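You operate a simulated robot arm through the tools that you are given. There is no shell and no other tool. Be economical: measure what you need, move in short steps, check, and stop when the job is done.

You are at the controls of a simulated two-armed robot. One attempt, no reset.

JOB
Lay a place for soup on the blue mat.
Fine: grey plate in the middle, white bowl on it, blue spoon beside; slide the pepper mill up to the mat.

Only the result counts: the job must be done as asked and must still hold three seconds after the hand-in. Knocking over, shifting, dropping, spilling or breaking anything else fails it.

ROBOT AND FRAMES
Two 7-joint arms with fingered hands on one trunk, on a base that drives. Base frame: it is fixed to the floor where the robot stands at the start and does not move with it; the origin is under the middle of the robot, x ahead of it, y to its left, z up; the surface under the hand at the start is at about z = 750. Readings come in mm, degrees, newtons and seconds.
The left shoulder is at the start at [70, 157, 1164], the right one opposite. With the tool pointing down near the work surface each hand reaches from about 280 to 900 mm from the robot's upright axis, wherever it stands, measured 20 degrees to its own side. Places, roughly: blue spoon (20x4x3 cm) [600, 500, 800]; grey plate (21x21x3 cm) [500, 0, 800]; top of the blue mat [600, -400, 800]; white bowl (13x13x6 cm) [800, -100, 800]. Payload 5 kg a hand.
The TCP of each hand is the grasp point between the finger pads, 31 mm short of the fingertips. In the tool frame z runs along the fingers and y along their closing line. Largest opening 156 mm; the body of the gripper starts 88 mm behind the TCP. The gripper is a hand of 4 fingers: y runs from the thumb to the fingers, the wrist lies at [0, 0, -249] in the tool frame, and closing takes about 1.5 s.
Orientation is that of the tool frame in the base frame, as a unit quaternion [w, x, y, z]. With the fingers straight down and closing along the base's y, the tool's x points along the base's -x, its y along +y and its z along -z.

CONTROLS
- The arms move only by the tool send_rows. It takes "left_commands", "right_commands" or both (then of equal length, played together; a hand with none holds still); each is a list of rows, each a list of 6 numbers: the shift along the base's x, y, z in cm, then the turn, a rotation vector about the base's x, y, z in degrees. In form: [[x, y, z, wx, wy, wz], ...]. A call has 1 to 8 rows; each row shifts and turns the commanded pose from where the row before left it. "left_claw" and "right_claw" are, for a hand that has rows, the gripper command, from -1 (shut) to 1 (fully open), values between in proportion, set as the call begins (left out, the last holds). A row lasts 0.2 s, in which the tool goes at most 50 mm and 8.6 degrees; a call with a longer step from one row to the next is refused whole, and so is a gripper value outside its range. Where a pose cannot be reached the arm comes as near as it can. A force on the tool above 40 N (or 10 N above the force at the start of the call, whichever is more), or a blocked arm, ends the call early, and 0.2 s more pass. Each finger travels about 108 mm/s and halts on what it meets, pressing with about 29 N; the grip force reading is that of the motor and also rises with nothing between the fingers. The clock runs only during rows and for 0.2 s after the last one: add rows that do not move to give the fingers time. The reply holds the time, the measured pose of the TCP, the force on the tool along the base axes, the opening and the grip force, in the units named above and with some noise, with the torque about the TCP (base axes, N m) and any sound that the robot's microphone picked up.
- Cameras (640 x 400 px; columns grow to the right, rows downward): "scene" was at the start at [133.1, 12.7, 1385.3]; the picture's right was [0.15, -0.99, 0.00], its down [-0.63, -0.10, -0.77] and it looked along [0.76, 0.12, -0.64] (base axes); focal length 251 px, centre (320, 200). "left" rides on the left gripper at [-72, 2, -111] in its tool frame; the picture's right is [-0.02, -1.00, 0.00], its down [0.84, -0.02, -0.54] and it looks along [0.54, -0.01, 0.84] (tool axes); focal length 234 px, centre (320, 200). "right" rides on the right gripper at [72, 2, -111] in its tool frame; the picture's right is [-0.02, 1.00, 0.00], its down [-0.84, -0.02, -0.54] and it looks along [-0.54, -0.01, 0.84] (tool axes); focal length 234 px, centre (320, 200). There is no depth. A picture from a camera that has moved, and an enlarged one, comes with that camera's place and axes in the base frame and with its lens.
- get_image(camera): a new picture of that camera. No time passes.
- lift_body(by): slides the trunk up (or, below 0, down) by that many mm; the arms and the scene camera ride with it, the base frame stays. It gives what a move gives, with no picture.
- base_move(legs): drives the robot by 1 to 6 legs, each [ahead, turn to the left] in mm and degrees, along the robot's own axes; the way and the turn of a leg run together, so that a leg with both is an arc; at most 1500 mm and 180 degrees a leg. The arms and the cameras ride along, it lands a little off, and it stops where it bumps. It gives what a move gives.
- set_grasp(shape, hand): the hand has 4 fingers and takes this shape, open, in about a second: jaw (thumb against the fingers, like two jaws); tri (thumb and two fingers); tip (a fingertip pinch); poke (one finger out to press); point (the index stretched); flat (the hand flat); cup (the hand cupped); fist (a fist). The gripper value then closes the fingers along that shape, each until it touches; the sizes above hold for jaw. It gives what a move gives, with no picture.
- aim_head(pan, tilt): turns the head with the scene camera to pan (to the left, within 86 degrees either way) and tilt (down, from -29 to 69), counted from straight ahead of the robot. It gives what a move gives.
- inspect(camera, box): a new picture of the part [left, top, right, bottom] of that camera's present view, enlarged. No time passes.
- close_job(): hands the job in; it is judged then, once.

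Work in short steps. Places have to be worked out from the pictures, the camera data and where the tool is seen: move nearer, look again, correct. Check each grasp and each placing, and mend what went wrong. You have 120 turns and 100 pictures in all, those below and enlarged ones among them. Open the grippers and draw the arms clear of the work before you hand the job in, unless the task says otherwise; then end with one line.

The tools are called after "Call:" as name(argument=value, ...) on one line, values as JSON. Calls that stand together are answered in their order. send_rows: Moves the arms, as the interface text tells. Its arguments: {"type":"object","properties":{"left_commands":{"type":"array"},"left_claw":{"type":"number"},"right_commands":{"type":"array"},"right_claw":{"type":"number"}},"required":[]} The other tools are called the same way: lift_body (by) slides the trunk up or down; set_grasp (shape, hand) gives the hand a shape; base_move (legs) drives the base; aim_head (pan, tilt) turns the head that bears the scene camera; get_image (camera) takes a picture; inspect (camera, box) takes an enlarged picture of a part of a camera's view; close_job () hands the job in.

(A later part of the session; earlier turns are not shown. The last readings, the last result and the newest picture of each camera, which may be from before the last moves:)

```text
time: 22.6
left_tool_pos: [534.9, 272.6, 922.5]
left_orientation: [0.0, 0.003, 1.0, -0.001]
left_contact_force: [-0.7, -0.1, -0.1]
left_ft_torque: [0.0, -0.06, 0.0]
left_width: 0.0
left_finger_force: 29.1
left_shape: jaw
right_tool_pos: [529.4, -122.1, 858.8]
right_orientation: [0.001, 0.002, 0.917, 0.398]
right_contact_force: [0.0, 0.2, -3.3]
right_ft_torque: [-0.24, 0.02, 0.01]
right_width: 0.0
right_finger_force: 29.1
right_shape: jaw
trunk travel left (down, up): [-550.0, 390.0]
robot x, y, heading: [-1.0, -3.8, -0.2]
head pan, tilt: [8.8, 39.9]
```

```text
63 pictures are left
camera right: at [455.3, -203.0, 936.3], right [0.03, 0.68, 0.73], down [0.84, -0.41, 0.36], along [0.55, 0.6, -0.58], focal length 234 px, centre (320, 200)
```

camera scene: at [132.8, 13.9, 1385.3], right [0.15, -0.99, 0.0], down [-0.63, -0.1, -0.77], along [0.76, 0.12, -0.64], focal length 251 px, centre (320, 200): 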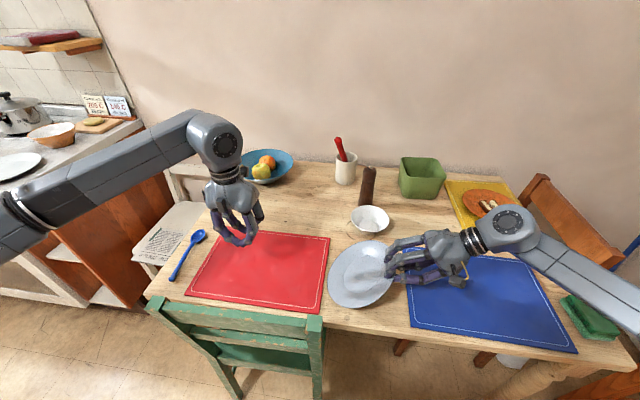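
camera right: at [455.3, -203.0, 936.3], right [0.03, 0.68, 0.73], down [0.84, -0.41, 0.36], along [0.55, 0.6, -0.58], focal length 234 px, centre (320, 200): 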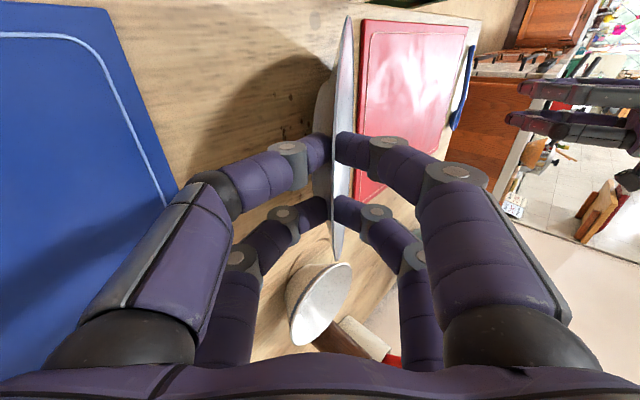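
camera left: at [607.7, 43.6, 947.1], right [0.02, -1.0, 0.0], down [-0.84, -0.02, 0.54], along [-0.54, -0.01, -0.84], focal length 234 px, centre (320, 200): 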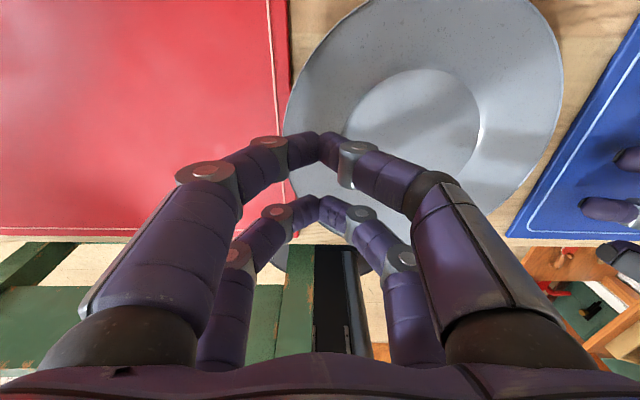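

The plate is held at about 3 N and tilted 30–40°. I'll lift it another 6 cm and look before carrying it over the mat.

Call:
send_rows(right_commands=[[0, 0, 1.5, 0, 0, 0], [0, 0, 1.5, 0, 0, 0], [0, 0, 1.5, 0, 0, 0], [0, 0, 1.5, 0, 0, 0], [0, 0, 0, 0, 0, 0]])

Call:
get_image(camera="right")

Call:
inspect(camera="scene", box=[310, 200, 550, 350])

```text
time: 23.8
left_tool_pos: [534.2, 272.3, 921.6]
left_orientation: [0.001, 0.002, 1.0, 0.0]
left_contact_force: [-0.3, 0.0, -0.2]
left_ft_torque: [-0.01, 0.01, -0.01]
left_width: 0.0
left_finger_force: 28.7
left_shape: jaw
right_tool_pos: [528.6, -123.6, 916.6]
right_orientation: [-0.001, 0.001, 0.917, 0.398]
right_contact_force: [-0.2, 0.5, -3.9]
right_ft_torque: [-0.3, 0.05, 0.0]
right_width: 0.0
right_finger_force: 29.1
right_shape: jaw
trunk travel left (down, up): [-550.0, 390.0]
robot x, y, heading: [1.5, -2.5, 0.0]
head pan, tilt: [8.8, 39.9]
```

```text
62 pictures are left
camera right: at [455.5, -203.3, 995.5], right [0.03, 0.68, 0.73], down [0.84, -0.41, 0.35], along [0.54, 0.6, -0.58], focal length 234 px, centre (320, 200)
```

right: 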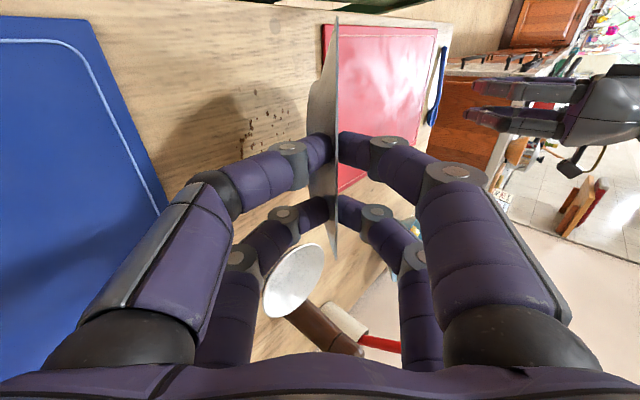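

```text
2.67 times, centred on (430, 275) of scene
camera zoom: at [133.6, 12.6, 1385.2], right [0.15, -0.99, 0.0], down [-0.64, -0.1, -0.77], along [0.76, 0.12, -0.64], focal length 670 px, centre (27, 0)
```

zoom: 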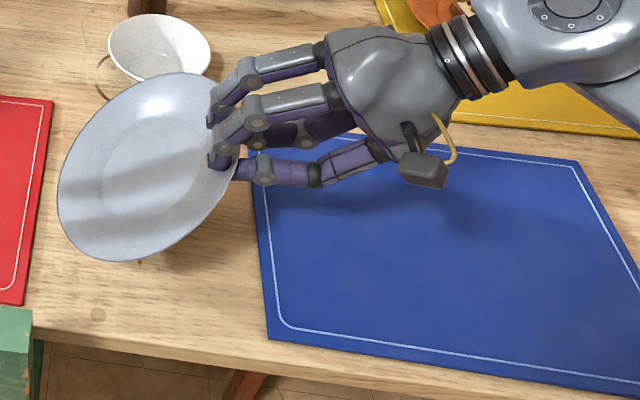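

The plate is firmly held in line with the fingers. I'll carry it over the mat while levelling it 12° more, so its far edge comes above y≈−243.

Call:
send_rows(right_commands=[[0.4, -2.5, 0.2, 1.5, 0, 0], [0.4, -4, 0.2, 1.5, 0, 0], [0.4, -4.2, 0.2, 1.5, 0, 0], [0.4, -4.2, 0, 1.5, 0, 0], [0.4, -4.2, 0, 1.5, 0, 0], [0.4, -4.2, 0, 1.5, 0, 0], [0.4, -4, 0, 1.5, 0, 0], [0.4, -3, 0, 1.5, 0, 0]])

Call:
get_image(camera="right")

Call:
inspect(camera="scene", box=[370, 170, 630, 370])

```text
time: 25.6
left_tool_pos: [535.3, 270.9, 921.1]
left_orientation: [-0.001, 0.002, 1.0, 0.001]
left_contact_force: [0.6, -0.6, -0.4]
left_ft_torque: [0.05, -0.02, -0.01]
left_width: 0.2
left_finger_force: 29.3
left_shape: jaw
right_tool_pos: [561.3, -425.9, 923.0]
right_orientation: [-0.001, 0.002, 0.87, 0.493]
right_contact_force: [0.2, -0.5, -2.6]
right_ft_torque: [-0.35, 0.04, 0.01]
right_width: 0.0
right_finger_force: 29.4
right_shape: jaw
trunk travel left (down, up): [-550.0, 390.0]
robot x, y, heading: [1.2, 2.1, 0.0]
head pan, tilt: [8.8, 39.9]
```

```text
60 pictures are left
camera right: at [488.5, -521.1, 982.6], right [0.03, 0.51, 0.86], down [0.84, -0.48, 0.26], along [0.54, 0.71, -0.44], focal length 234 px, centre (320, 200)
```

right: 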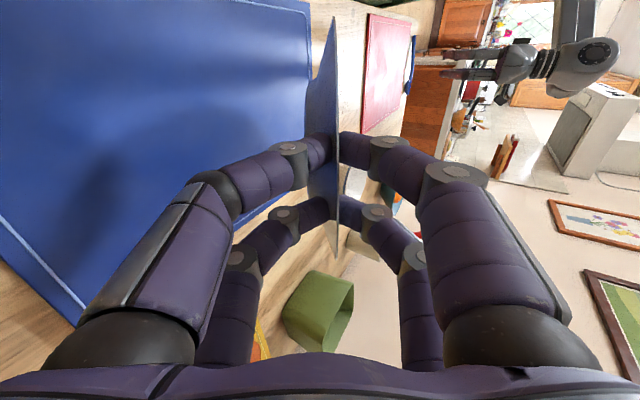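

```text
2.00 times, centred on (500, 270) of scene
camera zoom: at [133.8, 11.8, 1385.2], right [0.15, -0.99, 0.0], down [-0.64, -0.1, -0.77], along [0.76, 0.12, -0.64], focal length 502 px, centre (-40, 60)
```

zoom: 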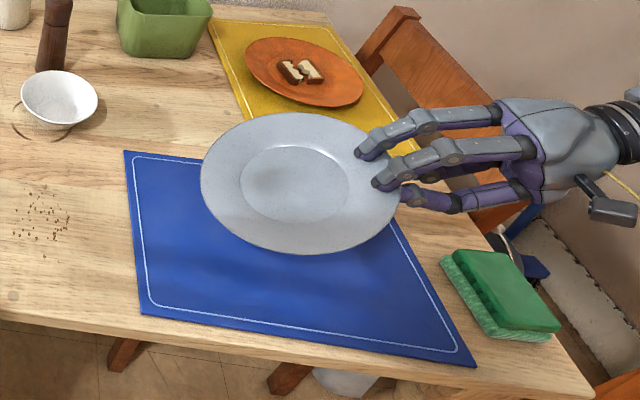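

The plate hangs over the mat as planned. I'll lower until its far edge touches.

Call:
send_rows(right_commands=[[0, 0, -1.2, 0, 0, 0], [0, 0, -1.2, 0, 0, 0], [0, 0, -1.2, 0, 0, 0], [0, 0, -0.8, 0, 0, 0], [0, 0, 0, 0, 0, 0]])

Call:
inspect(camera="scene", box=[370, 170, 630, 370])

```text
time: 26.8
left_tool_pos: [535.0, 272.1, 921.5]
left_orientation: [-0.001, 0.002, 1.0, 0.0]
left_contact_force: [0.5, -0.4, -0.3]
left_ft_torque: [-0.01, -0.01, 0.02]
left_width: 0.0
left_finger_force: 28.3
left_shape: jaw
right_tool_pos: [561.7, -425.1, 878.8]
right_orientation: [-0.001, 0.001, 0.871, 0.492]
right_contact_force: [0.2, 0.3, -3.6]
right_ft_torque: [-0.33, 0.04, 0.01]
right_width: 0.1
right_finger_force: 29.7
right_shape: jaw
trunk travel left (down, up): [-550.0, 390.0]
robot x, y, heading: [2.5, 0.1, 0.2]
head pan, tilt: [8.8, 39.9]
```

```text
2.00 times, centred on (500, 270) of scene
camera zoom: at [133.3, 12.7, 1385.3], right [0.15, -0.99, 0.0], down [-0.63, -0.1, -0.77], along [0.76, 0.12, -0.64], focal length 502 px, centre (-40, 60)
```

zoom: 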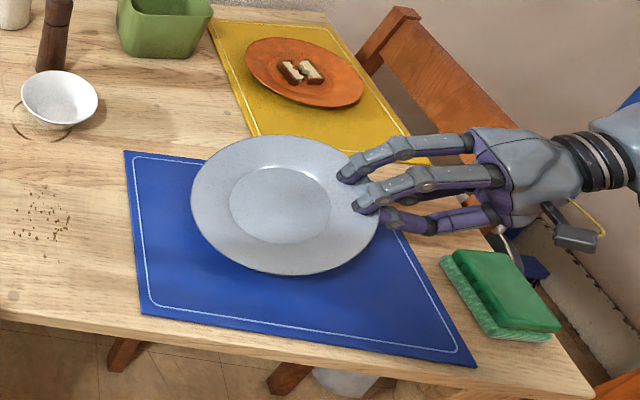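

No contact yet, and the plate looks about 10 mm too far in +x. I'll correct that and keep lowering in small steps.

Call:
send_rows(right_commands=[[-0.5, 0, -0.6, 0, 0, 0], [-0.5, 0, -0.6, 0, 0, 0], [0, -0.3, -0.6, 0, 0, 0], [0, -0.3, -0.6, 0, 0, 0], [0, 0, 0, 0, 0, 0]])

Call:
inspect(camera="scene", box=[370, 170, 630, 370])

```text
time: 28.0
left_tool_pos: [535.1, 273.5, 920.8]
left_orientation: [0.0, 0.001, 1.0, 0.001]
left_contact_force: [-0.2, 0.5, 0.6]
left_ft_torque: [0.04, 0.02, -0.01]
left_width: 0.1
left_finger_force: 29.0
left_shape: jaw
right_tool_pos: [551.9, -432.6, 855.8]
right_orientation: [-0.001, 0.002, 0.871, 0.492]
right_contact_force: [0.2, -0.6, -4.3]
right_ft_torque: [-0.34, 0.03, -0.04]
right_width: 0.0
right_finger_force: 29.1
right_shape: jaw
trunk travel left (down, up): [-550.0, 390.0]
robot x, y, heading: [-0.7, -0.7, 0.1]
head pan, tilt: [8.8, 39.9]
```

```text
2.00 times, centred on (500, 270) of scene
camera zoom: at [133.4, 12.6, 1385.3], right [0.15, -0.99, 0.0], down [-0.63, -0.1, -0.77], along [0.76, 0.12, -0.64], focal length 502 px, centre (-40, 60)
```

zoom: 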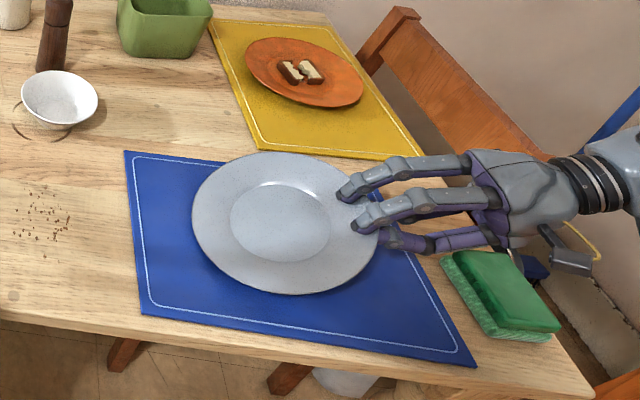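

Still hanging free, so the plate is more level than I assumed. I'll keep lowering.

Call:
send_rows(right_commands=[[0, -0.1, -0.6, 0, 0, 0], [0, -0.1, -0.6, 0, 0, 0], [0, -0.1, -0.5, 0, 0, 0], [0, -0.1, -0.5, 0, 0, 0], [0, 0, 0, 0, 0, 0]])

Call:
inspect(camera="scene", box=[370, 170, 630, 370])

```text
time: 29.2
left_tool_pos: [535.1, 272.7, 921.8]
left_orientation: [0.0, 0.002, 1.0, -0.001]
left_contact_force: [-0.5, -1.4, -1.1]
left_ft_torque: [0.03, 0.05, 0.03]
left_width: 0.0
left_finger_force: 28.5
left_shape: jaw
right_tool_pos: [550.9, -437.2, 833.7]
right_orientation: [-0.001, 0.001, 0.87, 0.493]
right_contact_force: [0.2, -1.7, 0.1]
right_ft_torque: [0.01, 0.0, 0.05]
right_width: 0.0
right_finger_force: 29.1
right_shape: jaw
trunk travel left (down, up): [-550.0, 390.0]
robot x, y, heading: [-0.3, -0.4, -0.1]
head pan, tilt: [8.8, 39.9]
```

```text
2.00 times, centred on (500, 270) of scene
camera zoom: at [133.1, 12.5, 1385.3], right [0.15, -0.99, 0.0], down [-0.63, -0.1, -0.77], along [0.76, 0.12, -0.64], focal length 502 px, centre (-40, 60)
```

zoom: 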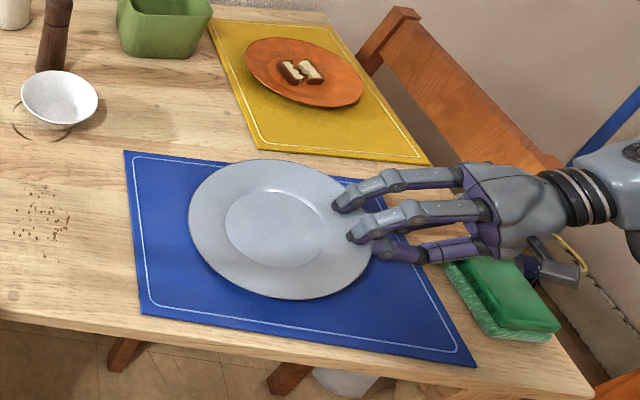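

The far edge now rests on the mat: the load is gone and the edge is at y≈−242. The wrist is near the sponge, so I'll rotate the hand back up 14° while lowering the near rim.

Call:
send_rows(right_commands=[[0, -0.2, -0.4, -3.5, 0, 0], [0, -0.2, -0.5, -3.5, 0, 0], [0, -0.2, -0.5, -3.5, 0, 0], [0, -0.1, -0.5, -3.5, 0, 0], [0, 0, 0, 0, 0, 0]])

Call:
inspect(camera="scene", box=[370, 170, 630, 370])

Call:
get_image(camera="right")

```text
time: 30.4
left_tool_pos: [535.2, 272.8, 922.4]
left_orientation: [-0.001, 0.002, 1.0, -0.001]
left_contact_force: [-0.6, 0.0, 0.7]
left_ft_torque: [0.03, 0.02, 0.0]
left_width: 0.0
left_finger_force: 29.4
left_shape: jaw
right_tool_pos: [551.6, -443.4, 814.2]
right_orientation: [0.0, 0.001, 0.924, 0.382]
right_contact_force: [-0.9, -2.0, 1.3]
right_ft_torque: [0.29, 0.05, 0.1]
right_width: 0.2
right_finger_force: 29.0
right_shape: jaw
trunk travel left (down, up): [-550.0, 390.0]
robot x, y, heading: [1.1, 0.7, 0.2]
head pan, tilt: [8.8, 39.9]
```

```text
2.00 times, centred on (500, 270) of scene
camera zoom: at [133.0, 12.3, 1385.3], right [0.15, -0.99, 0.0], down [-0.63, -0.1, -0.77], along [0.76, 0.12, -0.64], focal length 502 px, centre (-40, 60)
```

zoom: 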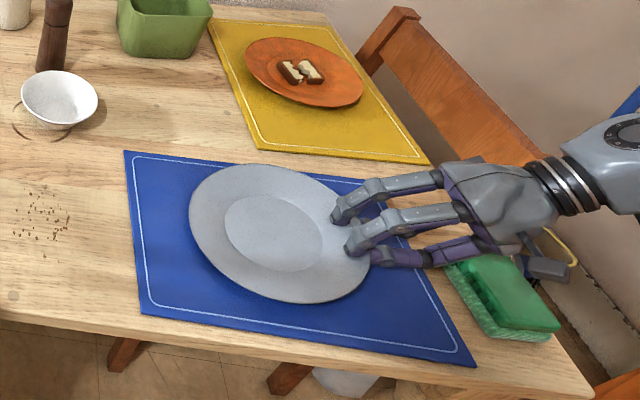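

```text
54 pictures are left
camera right: at [477.8, -521.2, 895.6], right [0.03, 0.71, 0.71], down [0.84, -0.4, 0.37], along [0.54, 0.58, -0.6], focal length 234 px, centre (320, 200)
```

right: 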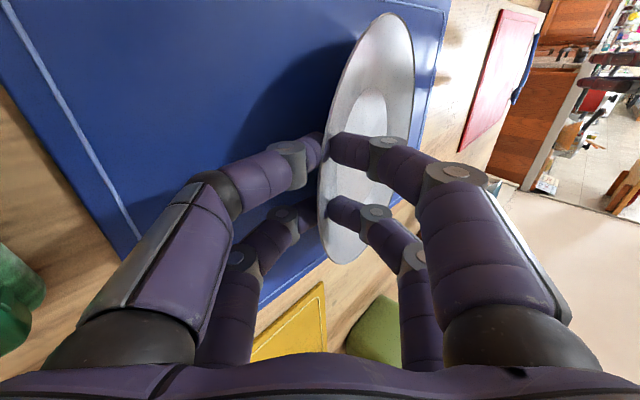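

The plate pivots well in the grip. I'll lower the rim further until the thumbs nearly reach the mat.

Call:
send_rows(right_commands=[[0, -0.1, -0.5, 0, 0, 0], [0, -0.1, -0.5, 0, 0, 0], [0, 0, -0.5, 0, 0, 0], [0, 0, -0.3, 0, 0, 0], [0, 0, 0, 0, 0, 0]])

Call:
get_image(camera="right")

```text
time: 31.6
left_tool_pos: [534.3, 273.2, 923.0]
left_orientation: [0.001, 0.001, 1.0, 0.001]
left_contact_force: [0.4, -0.1, 0.2]
left_ft_torque: [-0.03, 0.0, 0.0]
left_width: 0.0
left_finger_force: 28.8
left_shape: jaw
right_tool_pos: [550.8, -445.9, 796.2]
right_orientation: [0.0, 0.001, 0.924, 0.383]
right_contact_force: [-1.4, -2.9, 6.1]
right_ft_torque: [0.87, 0.15, 0.05]
right_width: 0.0
right_finger_force: 29.2
right_shape: jaw
trunk travel left (down, up): [-550.0, 390.0]
robot x, y, heading: [1.7, -0.3, 0.3]
head pan, tilt: [8.8, 39.9]
```

```text
53 pictures are left
camera right: at [477.5, -523.0, 877.2], right [0.03, 0.71, 0.71], down [0.84, -0.4, 0.37], along [0.54, 0.58, -0.6], focal length 234 px, centre (320, 200)
```

right: 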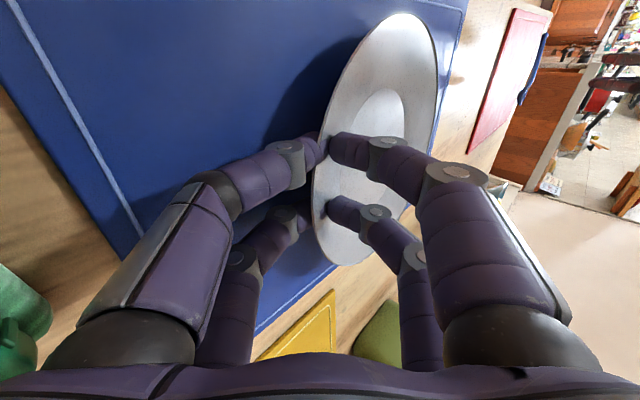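

The plate is nearly flat with its edge about 10 mm above the mat. I'll open slightly and slide the fingers out along their own line.

Call:
send_rows(right_commands=[[0, 0, 0.2, 0, 0, 0], [0, -0.2, 0.2, 0, 0, 0], [0, -0.7, 0.4, 0, 0, 0], [0, -1.5, 1.0, 0, 0, 0], [0, -2, 2, 0, 0, 0], [0, -2, 3, 0, 0, 0], [0, 0, 4, 0, 0, 0]], right_claw=-0.72)

Call:
get_image(camera="scene")

Call:
inspect(camera="scene", box=[370, 170, 630, 370])

```text
time: 33.2
left_tool_pos: [534.0, 275.0, 923.0]
left_orientation: [0.0, 0.002, 1.0, 0.0]
left_contact_force: [-0.2, -0.2, 0.5]
left_ft_torque: [-0.03, -0.06, 0.03]
left_width: 0.0
left_finger_force: 28.6
left_shape: jaw
right_tool_pos: [551.7, -508.8, 904.6]
right_orientation: [-0.001, 0.001, 0.924, 0.382]
right_contact_force: [-0.7, 0.1, 0.4]
right_ft_torque: [-0.02, -0.01, -0.05]
right_width: 22.1
right_finger_force: 0.0
right_shape: jaw
trunk travel left (down, up): [-550.0, 390.0]
robot x, y, heading: [0.9, 3.4, 0.1]
head pan, tilt: [8.8, 39.9]
```

```text
52 pictures are left
camera scene: at [132.4, 13.7, 1385.3], right [0.15, -0.99, 0.0], down [-0.63, -0.1, -0.77], along [0.76, 0.12, -0.64], focal length 251 px, centre (320, 200)
```

scene: 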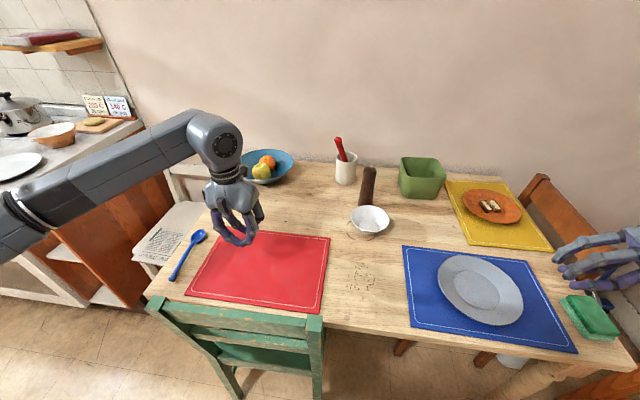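

```text
2.00 times, centred on (500, 270) of scene
camera zoom: at [132.4, 13.7, 1385.3], right [0.15, -0.99, 0.0], down [-0.63, -0.1, -0.77], along [0.76, 0.12, -0.64], focal length 502 px, centre (-40, 60)
```

zoom: 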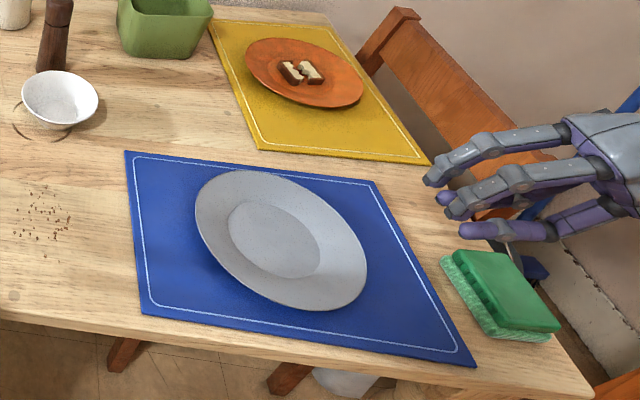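

The plate lies flat at about (552, −352), within 10 mm of the mat's centre. Next is the bowl: I'll bring the right hand beside its −y rim with a 30° tilt to match the wall.

Call:
send_rows(right_commands=[[2.2, 3.8, 1, -2, 0, 0], [2.3, 3.8, 1, -2, 0, 0], [2.3, 3.8, 0, -2, 0, 0], [2.3, 3.8, 0, -2, 0, 0], [2.3, 3.8, 0, -2, 0, 0], [2.3, 3.8, 0, -2, 0, 0], [2.3, 3.8, -1, -2, 0, 0], [2.3, 3.0, -1, -1, 0, 0]], right_claw=-0.3)

Call:
get_image(camera="right")

Call:
inspect(camera="scene", box=[320, 150, 480, 250])

```text
time: 35.0
left_tool_pos: [535.2, 273.8, 920.7]
left_orientation: [0.0, 0.002, 1.0, 0.0]
left_contact_force: [0.3, 0.4, 1.0]
left_ft_torque: [0.0, 0.01, -0.02]
left_width: 0.0
left_finger_force: 29.1
left_shape: jaw
right_tool_pos: [734.8, -211.8, 901.7]
right_orientation: [-0.001, 0.002, 0.966, 0.258]
right_contact_force: [0.4, 0.2, -0.4]
right_ft_torque: [0.02, 0.0, -0.01]
right_width: 54.3
right_finger_force: 0.0
right_shape: jaw
trunk travel left (down, up): [-550.0, 390.0]
robot x, y, heading: [2.1, -4.0, 0.0]
head pan, tilt: [8.8, 39.9]
```

```text
50 pictures are left
camera right: at [661.4, -266.3, 1000.8], right [0.03, 0.87, 0.5], down [0.84, -0.29, 0.46], along [0.54, 0.4, -0.74], focal length 234 px, centre (320, 200)
```

right: 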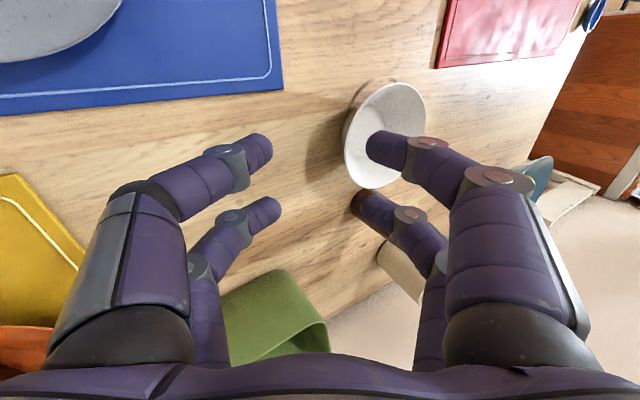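

```text
4.00 times, centred on (400, 200) of scene
camera zoom: at [134.3, 14.1, 1385.2], right [0.15, -0.99, 0.0], down [-0.64, -0.1, -0.77], along [0.76, 0.12, -0.64], focal length 1004 px, centre (0, 200)
```

zoom: 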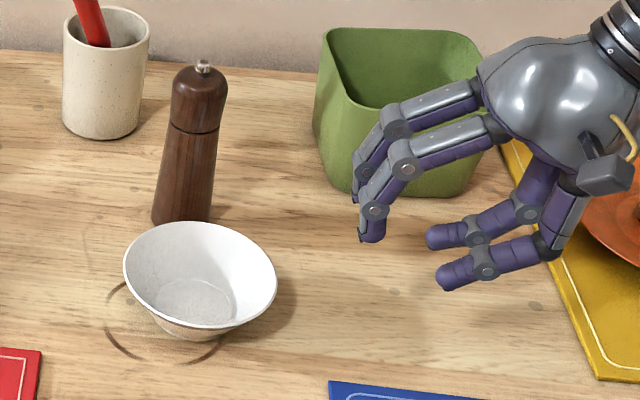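

Triangulation puts the bowl's −y rim edge at (758, −123, 797). I'll line up along the finger direction about 80 mm back, with a 31 mm opening.

Call:
send_rows(right_commands=[[1.2, 2.3, -1.5, 0, 0, 0], [1.1, 2.3, -1.5, 0, 0, 0], [0, 0.8, -1.4, 0, 0, 0], [0, 0.7, -1.2, 0, 0, 0], [0, 0, 0, 0, 0, 0]], right_claw=-0.55)

Call:
get_image(camera="right")

Call:
inspect(camera="scene", box=[320, 150, 480, 250])

```text
time: 36.2
left_tool_pos: [534.7, 273.1, 922.0]
left_orientation: [0.0, 0.002, 1.0, 0.0]
left_contact_force: [-0.2, 0.2, 0.0]
left_ft_torque: [0.02, 0.01, 0.02]
left_width: 0.0
left_finger_force: 28.7
left_shape: jaw
right_tool_pos: [755.8, -152.4, 846.9]
right_orientation: [0.0, 0.003, 0.966, 0.259]
right_contact_force: [-1.1, 0.0, -0.8]
right_ft_torque: [-0.01, -0.01, -0.01]
right_width: 35.6
right_finger_force: 0.2
right_shape: jaw
trunk travel left (down, up): [-550.0, 390.0]
robot x, y, heading: [-2.6, -0.8, -0.0]
head pan, tilt: [8.8, 39.9]
```

```text
48 pictures are left
camera right: at [682.9, -206.8, 945.8], right [0.03, 0.87, 0.5], down [0.84, -0.29, 0.46], along [0.54, 0.41, -0.73], focal length 234 px, centre (320, 200)
```

right: 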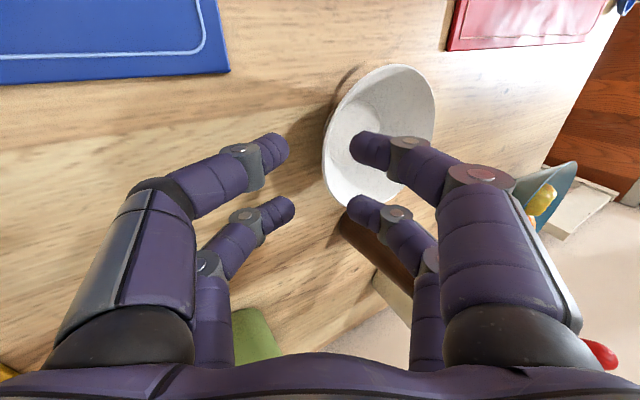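

```text
4.00 times, centred on (400, 200) of scene
camera zoom: at [132.7, 12.5, 1385.4], right [0.15, -0.99, 0.0], down [-0.63, -0.1, -0.77], along [0.76, 0.12, -0.64], focal length 1004 px, centre (0, 200)
```

zoom: 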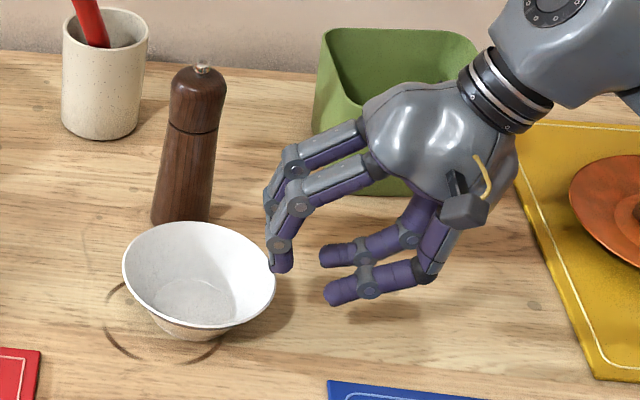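

The rim lies on the fingers' line, about 59 mm ahead. I'll advance 50 mm in small steps and check.

Call:
send_rows(right_commands=[[-0.1, 0.7, -1.1, 0, 0, 0], [-0.1, 0.7, -1.1, 0, 0, 0], [-0.1, 0.7, -1.1, 0, 0, 0], [0, 0.6, -1.1, 0, 0, 0], [0, 0, 0, 0, 0, 0]], right_claw=-0.6)

Call:
get_image(camera="right")

Call:
inspect(camera="scene", box=[320, 150, 480, 250])

```text
time: 37.4
left_tool_pos: [534.2, 273.4, 922.0]
left_orientation: [-0.001, 0.002, 1.0, 0.001]
left_contact_force: [0.2, 0.7, 0.4]
left_ft_torque: [-0.01, 0.03, 0.0]
left_width: 0.1
left_finger_force: 28.8
left_shape: jaw
right_tool_pos: [752.7, -125.6, 804.3]
right_orientation: [-0.001, 0.002, 0.966, 0.258]
right_contact_force: [-0.3, -0.6, -0.5]
right_ft_torque: [-0.01, 0.03, -0.02]
right_width: 31.5
right_finger_force: 0.0
right_shape: jaw
trunk travel left (down, up): [-550.0, 390.0]
robot x, y, heading: [1.4, -0.4, -0.3]
head pan, tilt: [8.8, 39.9]
```

```text
46 pictures are left
camera right: at [680.2, -180.1, 902.1], right [0.03, 0.87, 0.5], down [0.84, -0.29, 0.46], along [0.54, 0.41, -0.73], focal length 234 px, centre (320, 200)
```

right: 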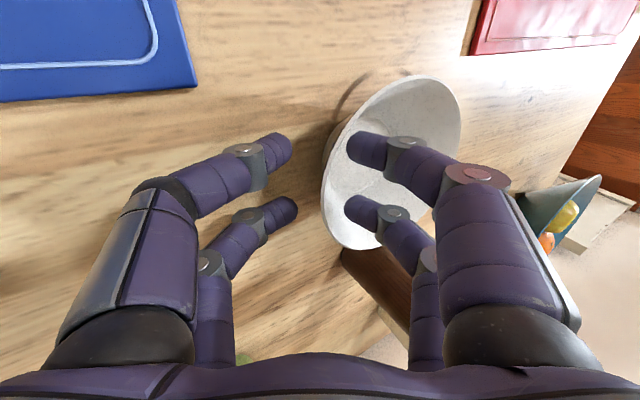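

```text
4.00 times, centred on (400, 200) of scene
camera zoom: at [132.9, 12.8, 1385.3], right [0.15, -0.99, 0.0], down [-0.63, -0.1, -0.77], along [0.76, 0.12, -0.64], focal length 1004 px, centre (0, 200)
```

zoom: 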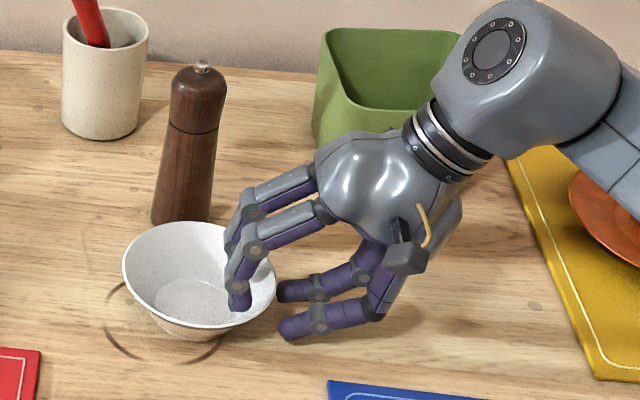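

The fingers are inside the bowl and the thumbs outside it, so I'll close.

Call:
send_rows(right_commands=[[0, 0, 0, 0, 0, 0], [0, 0, 0, 0, 0, 0], [0, 0, 0, 0, 0, 0], [0, 0, 0, 0, 0, 0], [0, 0, 0, 0, 0, 0]], right_claw=-1)

Call:
send_rows(right_commands=[[0, 0, 1, 0, 0, 0], [0, 0, 1.5, 0, 0, 0], [0, 0, 1.5, 0, 0, 0], [0, 0, 2, 0, 0, 0], [0, 0, 2, 0, 0, 0], [0, 0, 0, 0, 0, 0]])

Call:
get_image(camera="scene")

Call:
get_image(camera="right")

```text
time: 38.6
left_tool_pos: [534.3, 272.6, 921.4]
left_orientation: [0.0, 0.001, 1.0, 0.0]
left_contact_force: [-0.1, -0.6, -1.1]
left_ft_torque: [-0.04, -0.03, 0.02]
left_width: 0.0
left_finger_force: 28.8
left_shape: jaw
right_tool_pos: [754.1, -125.9, 803.9]
right_orientation: [0.0, 0.003, 0.966, 0.259]
right_contact_force: [0.6, 0.5, -0.4]
right_ft_torque: [0.15, 0.01, -0.08]
right_width: 0.0
right_finger_force: 28.8
right_shape: jaw
trunk travel left (down, up): [-550.0, 390.0]
robot x, y, heading: [-0.3, -1.1, -0.0]
head pan, tilt: [8.8, 39.9]
```

```text
time: 40.0
left_tool_pos: [534.3, 273.6, 922.2]
left_orientation: [0.0, 0.002, 1.0, 0.0]
left_contact_force: [-0.6, 0.9, -0.3]
left_ft_torque: [0.02, 0.02, 0.02]
left_width: 0.1
left_finger_force: 29.1
left_shape: jaw
right_tool_pos: [754.0, -125.6, 884.8]
right_orientation: [0.0, 0.002, 0.966, 0.259]
right_contact_force: [-0.2, -0.7, -2.7]
right_ft_torque: [-0.17, 0.04, 0.02]
right_width: 0.0
right_finger_force: 28.9
right_shape: jaw
trunk travel left (down, up): [-550.0, 390.0]
robot x, y, heading: [-1.7, -0.3, 0.2]
head pan, tilt: [8.8, 39.9]
```

```text
44 pictures are left
camera scene: at [133.8, 12.7, 1385.2], right [0.15, -0.99, 0.0], down [-0.64, -0.1, -0.77], along [0.76, 0.12, -0.64], focal length 251 px, centre (320, 200)
```

scene: 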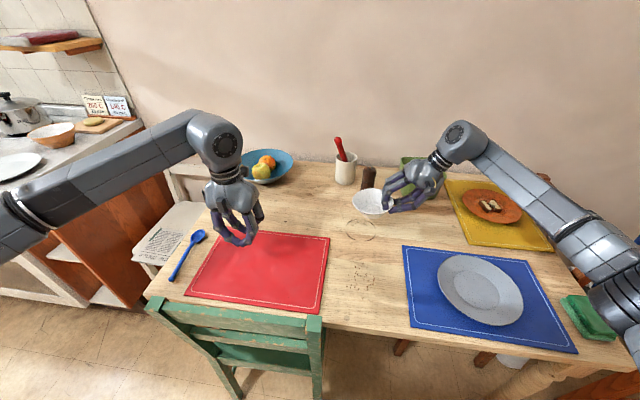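

```text
43 pictures are left
camera right: at [681.1, -179.9, 982.1], right [0.03, 0.87, 0.5], down [0.84, -0.29, 0.46], along [0.54, 0.41, -0.73], focal length 234 px, centre (320, 200)
```

right: 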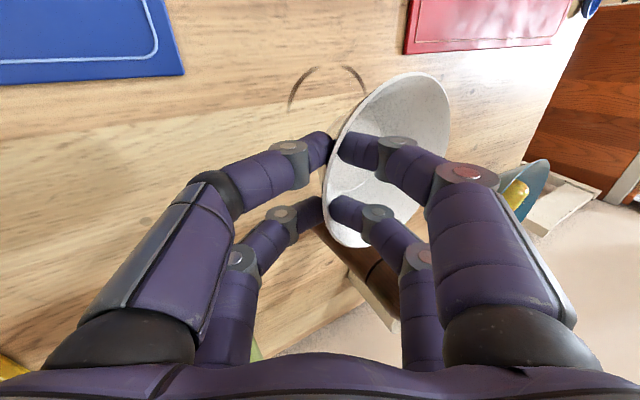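

The bowl is held. I'll carry it over the plate, with the TCP heading for (554, −417).

Call:
send_rows(right_commands=[[-2, -3, 0, 0, 0, 0], [-2.6, -3.9, 0, 0, 0, 0], [-2.7, -3.9, 0, 0, 0, 0], [-2.7, -3.9, 0, 0, 0, 0], [-2.7, -3.9, 0, 0, 0, 0], [-2.7, -3.9, 0, 0, 0, 0], [-2.6, -3.7, 0, 0, 0, 0], [-2, -2.9, 0, 0, 0, 0]])

Call:
send_rows(right_commands=[[0, 0, -1.5, 0, 0, 0], [0, 0, -1.5, 0, 0, 0], [0, 0, -1, 0, 0, 0], [0, 0, -0.5, 0, 0, 0], [0, 0, 0, 0, 0, 0]])

Call:
inspect(camera="scene", box=[380, 200, 620, 360])

Call:
get_image(camera="right")

```text
time: 41.8
left_tool_pos: [535.1, 273.1, 922.5]
left_orientation: [0.001, 0.002, 1.0, 0.0]
left_contact_force: [0.2, 0.6, -0.9]
left_ft_torque: [-0.02, 0.02, -0.04]
left_width: 0.1
left_finger_force: 29.3
left_shape: jaw
right_tool_pos: [554.4, -416.9, 883.9]
right_orientation: [-0.001, 0.001, 0.966, 0.259]
right_contact_force: [-0.5, 0.7, -2.1]
right_ft_torque: [-0.14, -0.01, 0.01]
right_width: 0.0
right_finger_force: 28.5
right_shape: jaw
trunk travel left (down, up): [-550.0, 390.0]
robot x, y, heading: [2.7, 0.1, -0.1]
head pan, tilt: [8.8, 39.9]
```

```text
time: 43.0
left_tool_pos: [535.0, 272.1, 922.0]
left_orientation: [0.0, 0.002, 1.0, 0.0]
left_contact_force: [1.0, -0.1, -0.9]
left_ft_torque: [0.03, -0.01, 0.0]
left_width: 0.1
left_finger_force: 28.9
left_shape: jaw
right_tool_pos: [554.6, -416.7, 838.9]
right_orientation: [0.0, 0.002, 0.966, 0.259]
right_contact_force: [0.3, 0.3, -2.1]
right_ft_torque: [-0.17, 0.04, -0.01]
right_width: 0.1
right_finger_force: 29.5
right_shape: jaw
trunk travel left (down, up): [-550.0, 390.0]
robot x, y, heading: [-3.6, -2.1, 0.0]
head pan, tilt: [8.8, 39.9]
```

```text
2.50 times, centred on (500, 280) of scene
camera zoom: at [133.3, 12.7, 1385.3], right [0.15, -0.99, 0.0], down [-0.63, -0.1, -0.77], along [0.76, 0.12, -0.64], focal length 628 px, centre (-130, 0)
```

zoom: 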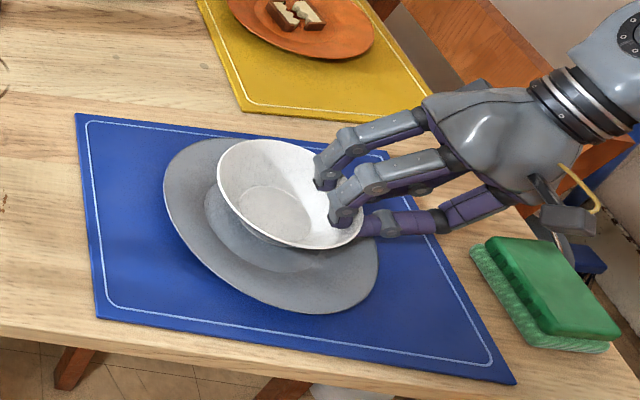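

```text
41 pictures are left
camera right: at [481.2, -470.8, 936.5], right [0.03, 0.87, 0.5], down [0.84, -0.29, 0.46], along [0.54, 0.41, -0.73], focal length 234 px, centre (320, 200)
```

right: 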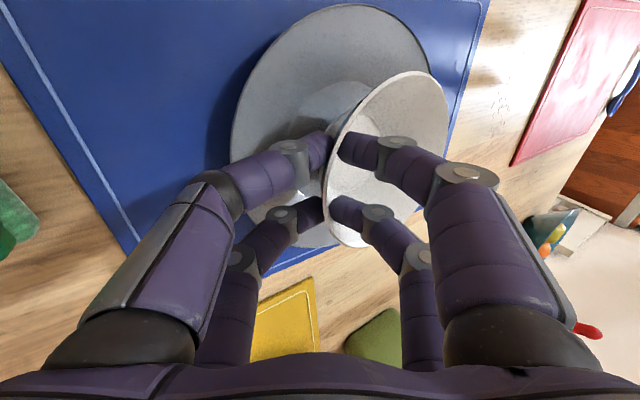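

The bowl's centre is over the plate's centre at about (553, −350). I'll lower to contact.

Call:
send_rows(right_commands=[[0, 0, -0.7, 0, 0, 0], [0, 0, -0.6, 0, 0, 0], [0, 0, -0.5, 0, 0, 0], [0, 0, -0.3, 0, 0, 0], [0, 0, 0, 0, 0, 0]])

```text
time: 44.2
left_tool_pos: [534.2, 272.8, 922.2]
left_orientation: [0.0, 0.001, 1.0, 0.0]
left_contact_force: [-0.4, -0.9, 0.1]
left_ft_torque: [0.01, 0.0, -0.01]
left_width: 0.0
left_finger_force: 28.8
left_shape: jaw
right_tool_pos: [554.0, -417.2, 818.5]
right_orientation: [0.0, 0.001, 0.966, 0.258]
right_contact_force: [0.7, -1.3, 4.7]
right_ft_torque: [0.33, 0.15, 0.0]
right_width: 0.0
right_finger_force: 28.8
right_shape: jaw
trunk travel left (down, up): [-550.0, 390.0]
robot x, y, heading: [-0.6, -0.2, -0.1]
head pan, tilt: [8.8, 39.9]
```

It's touching. I'll seat it 2 mm, open slightly and withdraw along the finger line.

Call:
send_rows(right_commands=[[0, 0, -0.2, 0, 0, 0], [0, 0, 0, 0, 0, 0]])

Call:
send_rows(right_commands=[[0, 0, 0, 0, 0, 0], [0, 0, 0, 0, 0, 0], [0, -0.5, 0.9, 0, 0, 0], [0, -1, 1.7, 0, 0, 0], [0, -1.5, 2.6, 0, 0, 0], [0, -2, 3.4, 0, 0, 0], [0, 0, 3, 0, 0, 0]], right_claw=-0.68)

Call:
inspect(camera="scene", box=[380, 200, 620, 360])

```text
time: 44.8
left_tool_pos: [533.3, 272.9, 921.2]
left_orientation: [0.001, 0.002, 1.0, 0.0]
left_contact_force: [-0.3, -0.2, 0.4]
left_ft_torque: [0.0, 0.04, -0.01]
left_width: 0.0
left_finger_force: 29.0
left_shape: jaw
right_tool_pos: [553.7, -416.6, 818.9]
right_orientation: [0.002, 0.002, 0.966, 0.259]
right_contact_force: [1.6, -4.0, 14.4]
right_ft_torque: [0.58, 0.24, -0.06]
right_width: 0.0
right_finger_force: 29.1
right_shape: jaw
trunk travel left (down, up): [-550.0, 390.0]
robot x, y, heading: [-0.8, 3.4, 0.2]
head pan, tilt: [8.8, 39.9]
```

```text
time: 46.4
left_tool_pos: [536.1, 273.0, 921.4]
left_orientation: [0.0, 0.001, 1.0, 0.0]
left_contact_force: [-0.8, 0.5, 0.8]
left_ft_torque: [0.0, 0.01, 0.02]
left_width: 0.1
left_finger_force: 29.3
left_shape: jaw
right_tool_pos: [555.9, -466.0, 932.9]
right_orientation: [0.0, 0.0, 0.966, 0.259]
right_contact_force: [-0.3, -0.1, 0.0]
right_ft_torque: [-0.03, 0.01, 0.01]
right_width: 24.8
right_finger_force: 0.0
right_shape: jaw
trunk travel left (down, up): [-550.0, 390.0]
robot x, y, heading: [-3.5, -0.9, -0.1]
head pan, tilt: [8.8, 39.9]
```

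```text
2.50 times, centred on (500, 280) of scene
camera zoom: at [132.9, 13.4, 1385.3], right [0.15, -0.99, 0.0], down [-0.63, -0.1, -0.77], along [0.76, 0.12, -0.64], focal length 628 px, centre (-130, 0)
```

zoom: 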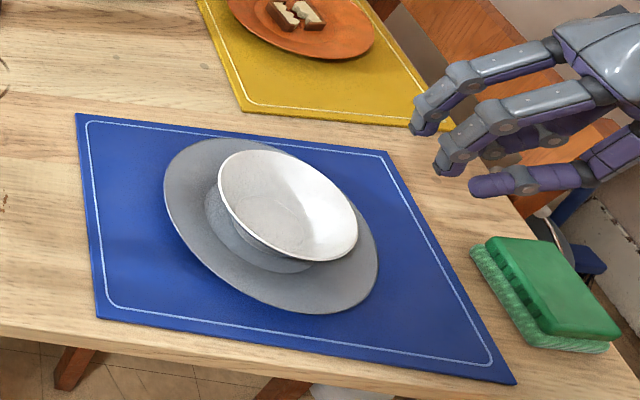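

The bowl stands centred on the plate at about (548, −353). Next is the pepper mill: I'll bring the right hand upright toward it and look.

Call:
send_rows(right_commands=[[2.7, 4.0, 0.3, -3.75, 0, 0], [2.7, 4.0, 0.3, -3.75, 0, 0], [2.7, 4.0, 0.3, -3.75, 0, 0], [2.7, 4.0, 0.3, -3.75, 0, 0], [2.7, 4.0, 0.3, -3.75, 0, 0], [2.7, 4.0, 0.3, -3.75, 0, 0], [2.7, 4.0, 0.3, -3.75, 0, 0], [2.7, 4.0, 0.3, -3.75, 0, 0]], right_claw=0.5)

Call:
get_image(camera="right")

Call:
get_image(camera="scene")

```text
time: 48.2
left_tool_pos: [534.5, 275.4, 920.2]
left_orientation: [0.001, 0.002, 1.0, -0.001]
left_contact_force: [-0.2, 0.1, 0.2]
left_ft_torque: [-0.02, 0.0, 0.02]
left_width: 0.1
left_finger_force: 29.2
left_shape: jaw
right_tool_pos: [770.8, -144.3, 956.4]
right_orientation: [0.0, 0.003, 1.0, -0.003]
right_contact_force: [-1.4, 0.9, -0.3]
right_ft_torque: [-0.04, 0.0, 0.01]
right_width: 116.9
right_finger_force: 0.0
right_shape: jaw
trunk travel left (down, up): [-550.0, 390.0]
robot x, y, heading: [-2.6, 1.5, -0.1]
head pan, tilt: [8.8, 39.9]
```

```text
39 pictures are left
camera right: at [698.4, -142.7, 1067.9], right [0.03, 1.0, 0.0], down [0.84, -0.02, 0.55], along [0.54, -0.02, -0.84], focal length 234 px, centre (320, 200)
```

right: 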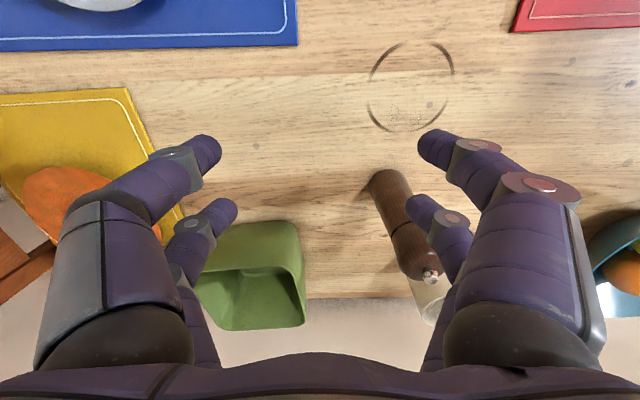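

```text
38 pictures are left
camera scene: at [133.9, 16.4, 1385.1], right [0.15, -0.99, 0.0], down [-0.64, -0.1, -0.77], along [0.76, 0.12, -0.64], focal length 251 px, centre (320, 200)
```

scene: 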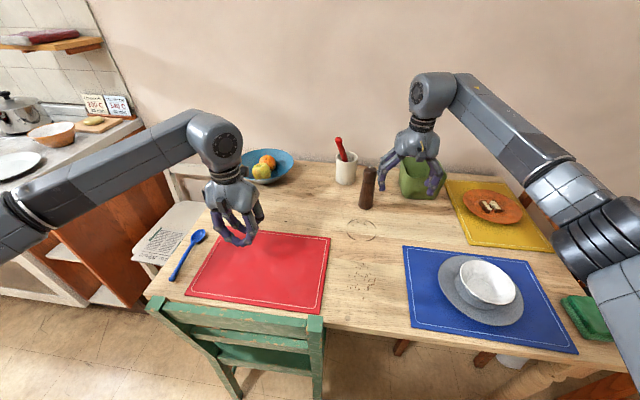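

The mill stands at about (875, −47) with its top at z≈927. I'll raise the hand, go over it and check alignment before coming down around it.

Call:
send_rows(right_commands=[[1, 1, 2, 0, 0, 0], [2.4, 2.2, 1, 0, 0, 0], [2.4, 2.2, 0.3, 0, 0, 0], [2.4, 2.2, 0, 0, 0, 0], [2.2, 2.1, 0, 0, 0, 0], [0, 0, 0, 0, 0, 0]])

Call:
get_image(camera="right")

Call:
inspect(camera="scene", box=[300, 110, 460, 230])

```text
time: 49.6
left_tool_pos: [534.4, 273.7, 922.1]
left_orientation: [0.001, 0.001, 1.0, 0.0]
left_contact_force: [-0.7, 0.1, 0.1]
left_ft_torque: [-0.01, 0.0, 0.02]
left_width: 0.0
left_finger_force: 28.6
left_shape: jaw
right_tool_pos: [825.4, -68.5, 988.7]
right_orientation: [0.0, 0.001, 1.0, 0.0]
right_contact_force: [-0.1, 0.5, -0.8]
right_ft_torque: [0.0, 0.02, -0.01]
right_width: 116.6
right_finger_force: 0.0
right_shape: jaw
right hand out of reach, approached as far as the arm can: row 4, 5
trunk travel left (down, up): [-550.0, 390.0]
robot x, y, heading: [0.7, -2.8, -0.1]
head pan, tilt: [8.8, 39.9]
```

```text
37 pictures are left
camera right: at [750.8, -67.3, 1099.9], right [0.03, 1.0, 0.0], down [0.84, -0.02, 0.54], along [0.54, -0.01, -0.84], focal length 234 px, centre (320, 200)
```

right: 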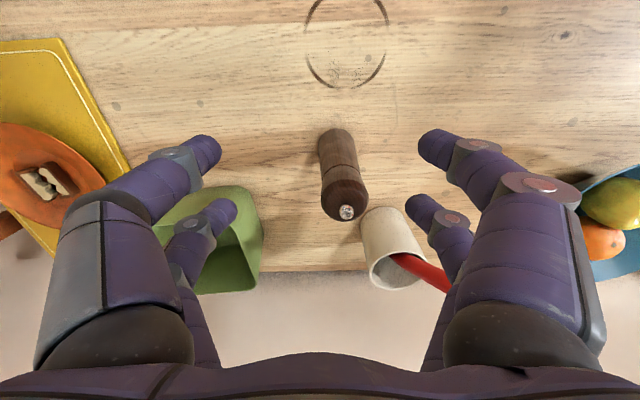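

```text
3.33 times, centred on (380, 170) of scene
camera zoom: at [132.9, 13.1, 1385.3], right [0.15, -0.99, 0.0], down [-0.63, -0.1, -0.77], along [0.76, 0.12, -0.64], focal length 837 px, centre (120, 300)
```

zoom: 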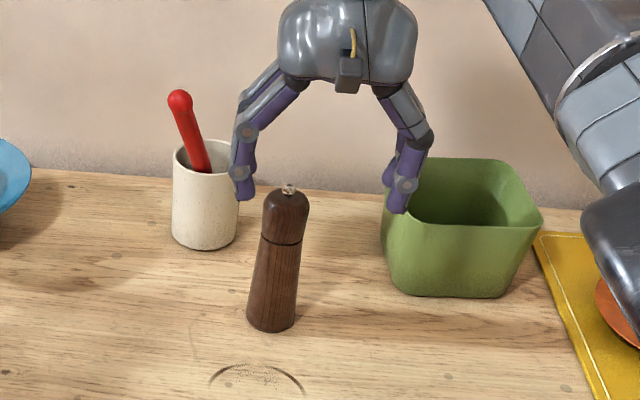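

The arm can't quite reach straight down there. Leaning the hand forward 20° moves the wrist back about 85 mm, so I'll do that and read the pose.

Call:
send_rows(right_commands=[[-1, 0, 0, 0, -5, 0], [-1, 0, 0, 0, -5, 0], [0, 0, 0, 0, -5, 0], [0, 0, 0, 0, -5, 0], [0, 0, 0, 0, 0, 0]])

```text
time: 50.8
left_tool_pos: [534.9, 273.8, 921.3]
left_orientation: [0.001, 0.002, 1.0, 0.0]
left_contact_force: [-0.3, 0.8, -0.6]
left_ft_torque: [-0.01, 0.0, 0.0]
left_width: 0.0
left_finger_force: 28.5
left_shape: jaw
right_tool_pos: [804.2, -68.5, 987.6]
right_orientation: [0.174, 0.001, 0.985, 0.0]
right_contact_force: [-0.1, -1.0, 0.9]
right_ft_torque: [0.0, 0.01, 0.0]
right_width: 116.9
right_finger_force: 0.0
right_shape: jaw
trunk travel left (down, up): [-550.0, 390.0]
robot x, y, heading: [-2.8, 4.0, -0.1]
head pan, tilt: [8.8, 39.9]
```

The mill is at (873, −45) with its top at 930. I'll go above it along the tilted finger line and descend halfway, then check.

Call:
send_rows(right_commands=[[1.3, 1.2, -0.5, 0, 0, 0], [1.4, 1.2, -0.5, 0, 0, 0], [1.05, 0, -2.9, 0, 0, 0], [0, 0, 0, 0, 0, 0]])

Call:
get_image(camera="right")

```text
time: 51.8
left_tool_pos: [534.5, 273.4, 922.9]
left_orientation: [0.001, 0.001, 1.0, 0.0]
left_contact_force: [0.8, -0.3, -0.2]
left_ft_torque: [-0.01, 0.02, 0.0]
left_width: 0.0
left_finger_force: 29.2
left_shape: jaw
right_tool_pos: [842.0, -43.6, 950.7]
right_orientation: [0.174, 0.001, 0.985, 0.0]
right_contact_force: [-0.6, 0.0, -0.3]
right_ft_torque: [0.0, 0.03, -0.01]
right_width: 117.1
right_finger_force: 0.2
right_shape: jaw
trunk travel left (down, up): [-550.0, 390.0]
robot x, y, heading: [-0.6, 0.8, -0.1]
head pan, tilt: [8.8, 39.9]
```

```text
35 pictures are left
camera right: at [734.9, -42.8, 1029.7], right [0.03, 1.0, 0.01], down [0.6, -0.02, 0.8], along [0.8, -0.02, -0.6], focal length 234 px, centre (320, 200)
```

right: 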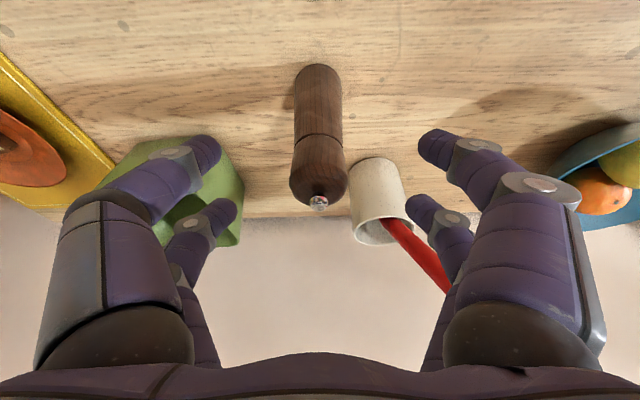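

The mill is centred between the fingers, so I'll descend the rest.

Call:
send_rows(right_commands=[[1.05, 0, -2.9, 0, 0, 0], [1.05, 0, -2.9, 0, 0, 0], [1.0, 0, -2.9, 0, 0, 0], [0, 0, 0, 0, 0, 0]])

Call:
get_image(camera="right")

Call:
inspect(camera="scene", box=[300, 110, 460, 230])

```text
time: 52.8
left_tool_pos: [534.5, 273.0, 923.1]
left_orientation: [0.001, 0.002, 1.0, 0.0]
left_contact_force: [0.1, 0.3, 0.8]
left_ft_torque: [0.04, -0.02, 0.03]
left_width: 0.0
left_finger_force: 29.0
left_shape: jaw
right_tool_pos: [872.6, -44.1, 861.5]
right_orientation: [0.174, 0.001, 0.985, 0.002]
right_contact_force: [-0.9, -0.5, 0.6]
right_ft_torque: [0.02, 0.01, 0.01]
right_width: 116.9
right_finger_force: 0.0
right_shape: jaw
trunk travel left (down, up): [-550.0, 390.0]
robot x, y, heading: [-0.7, -0.4, 0.1]
head pan, tilt: [8.8, 39.9]
```

```text
34 pictures are left
camera right: at [766.1, -42.8, 941.6], right [0.03, 1.0, 0.01], down [0.6, -0.02, 0.8], along [0.8, -0.01, -0.6], focal length 234 px, centre (320, 200)
```

right: 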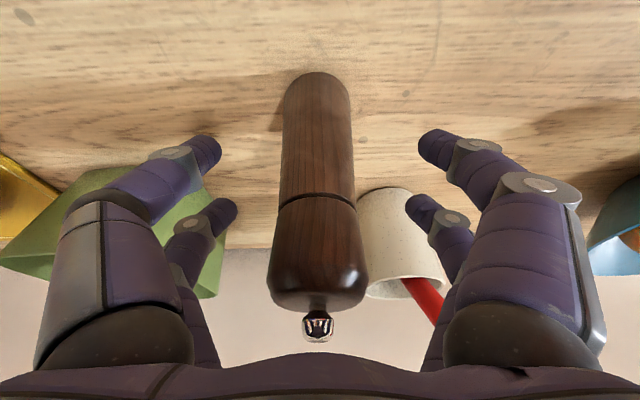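

```text
3.33 times, centred on (380, 170) of scene
camera zoom: at [132.5, 12.8, 1385.4], right [0.15, -0.99, 0.0], down [-0.63, -0.1, -0.77], along [0.76, 0.12, -0.64], focal length 837 px, centre (120, 300)
```

zoom: 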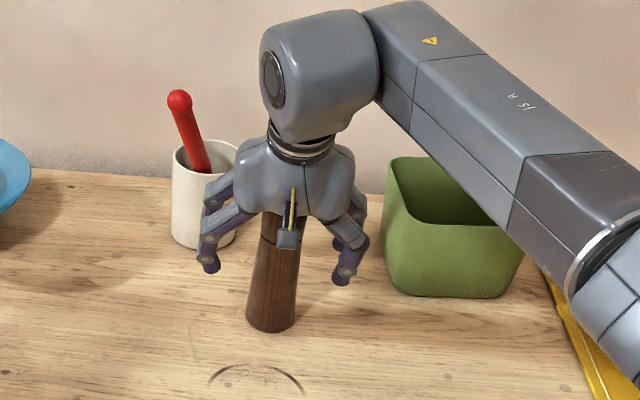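

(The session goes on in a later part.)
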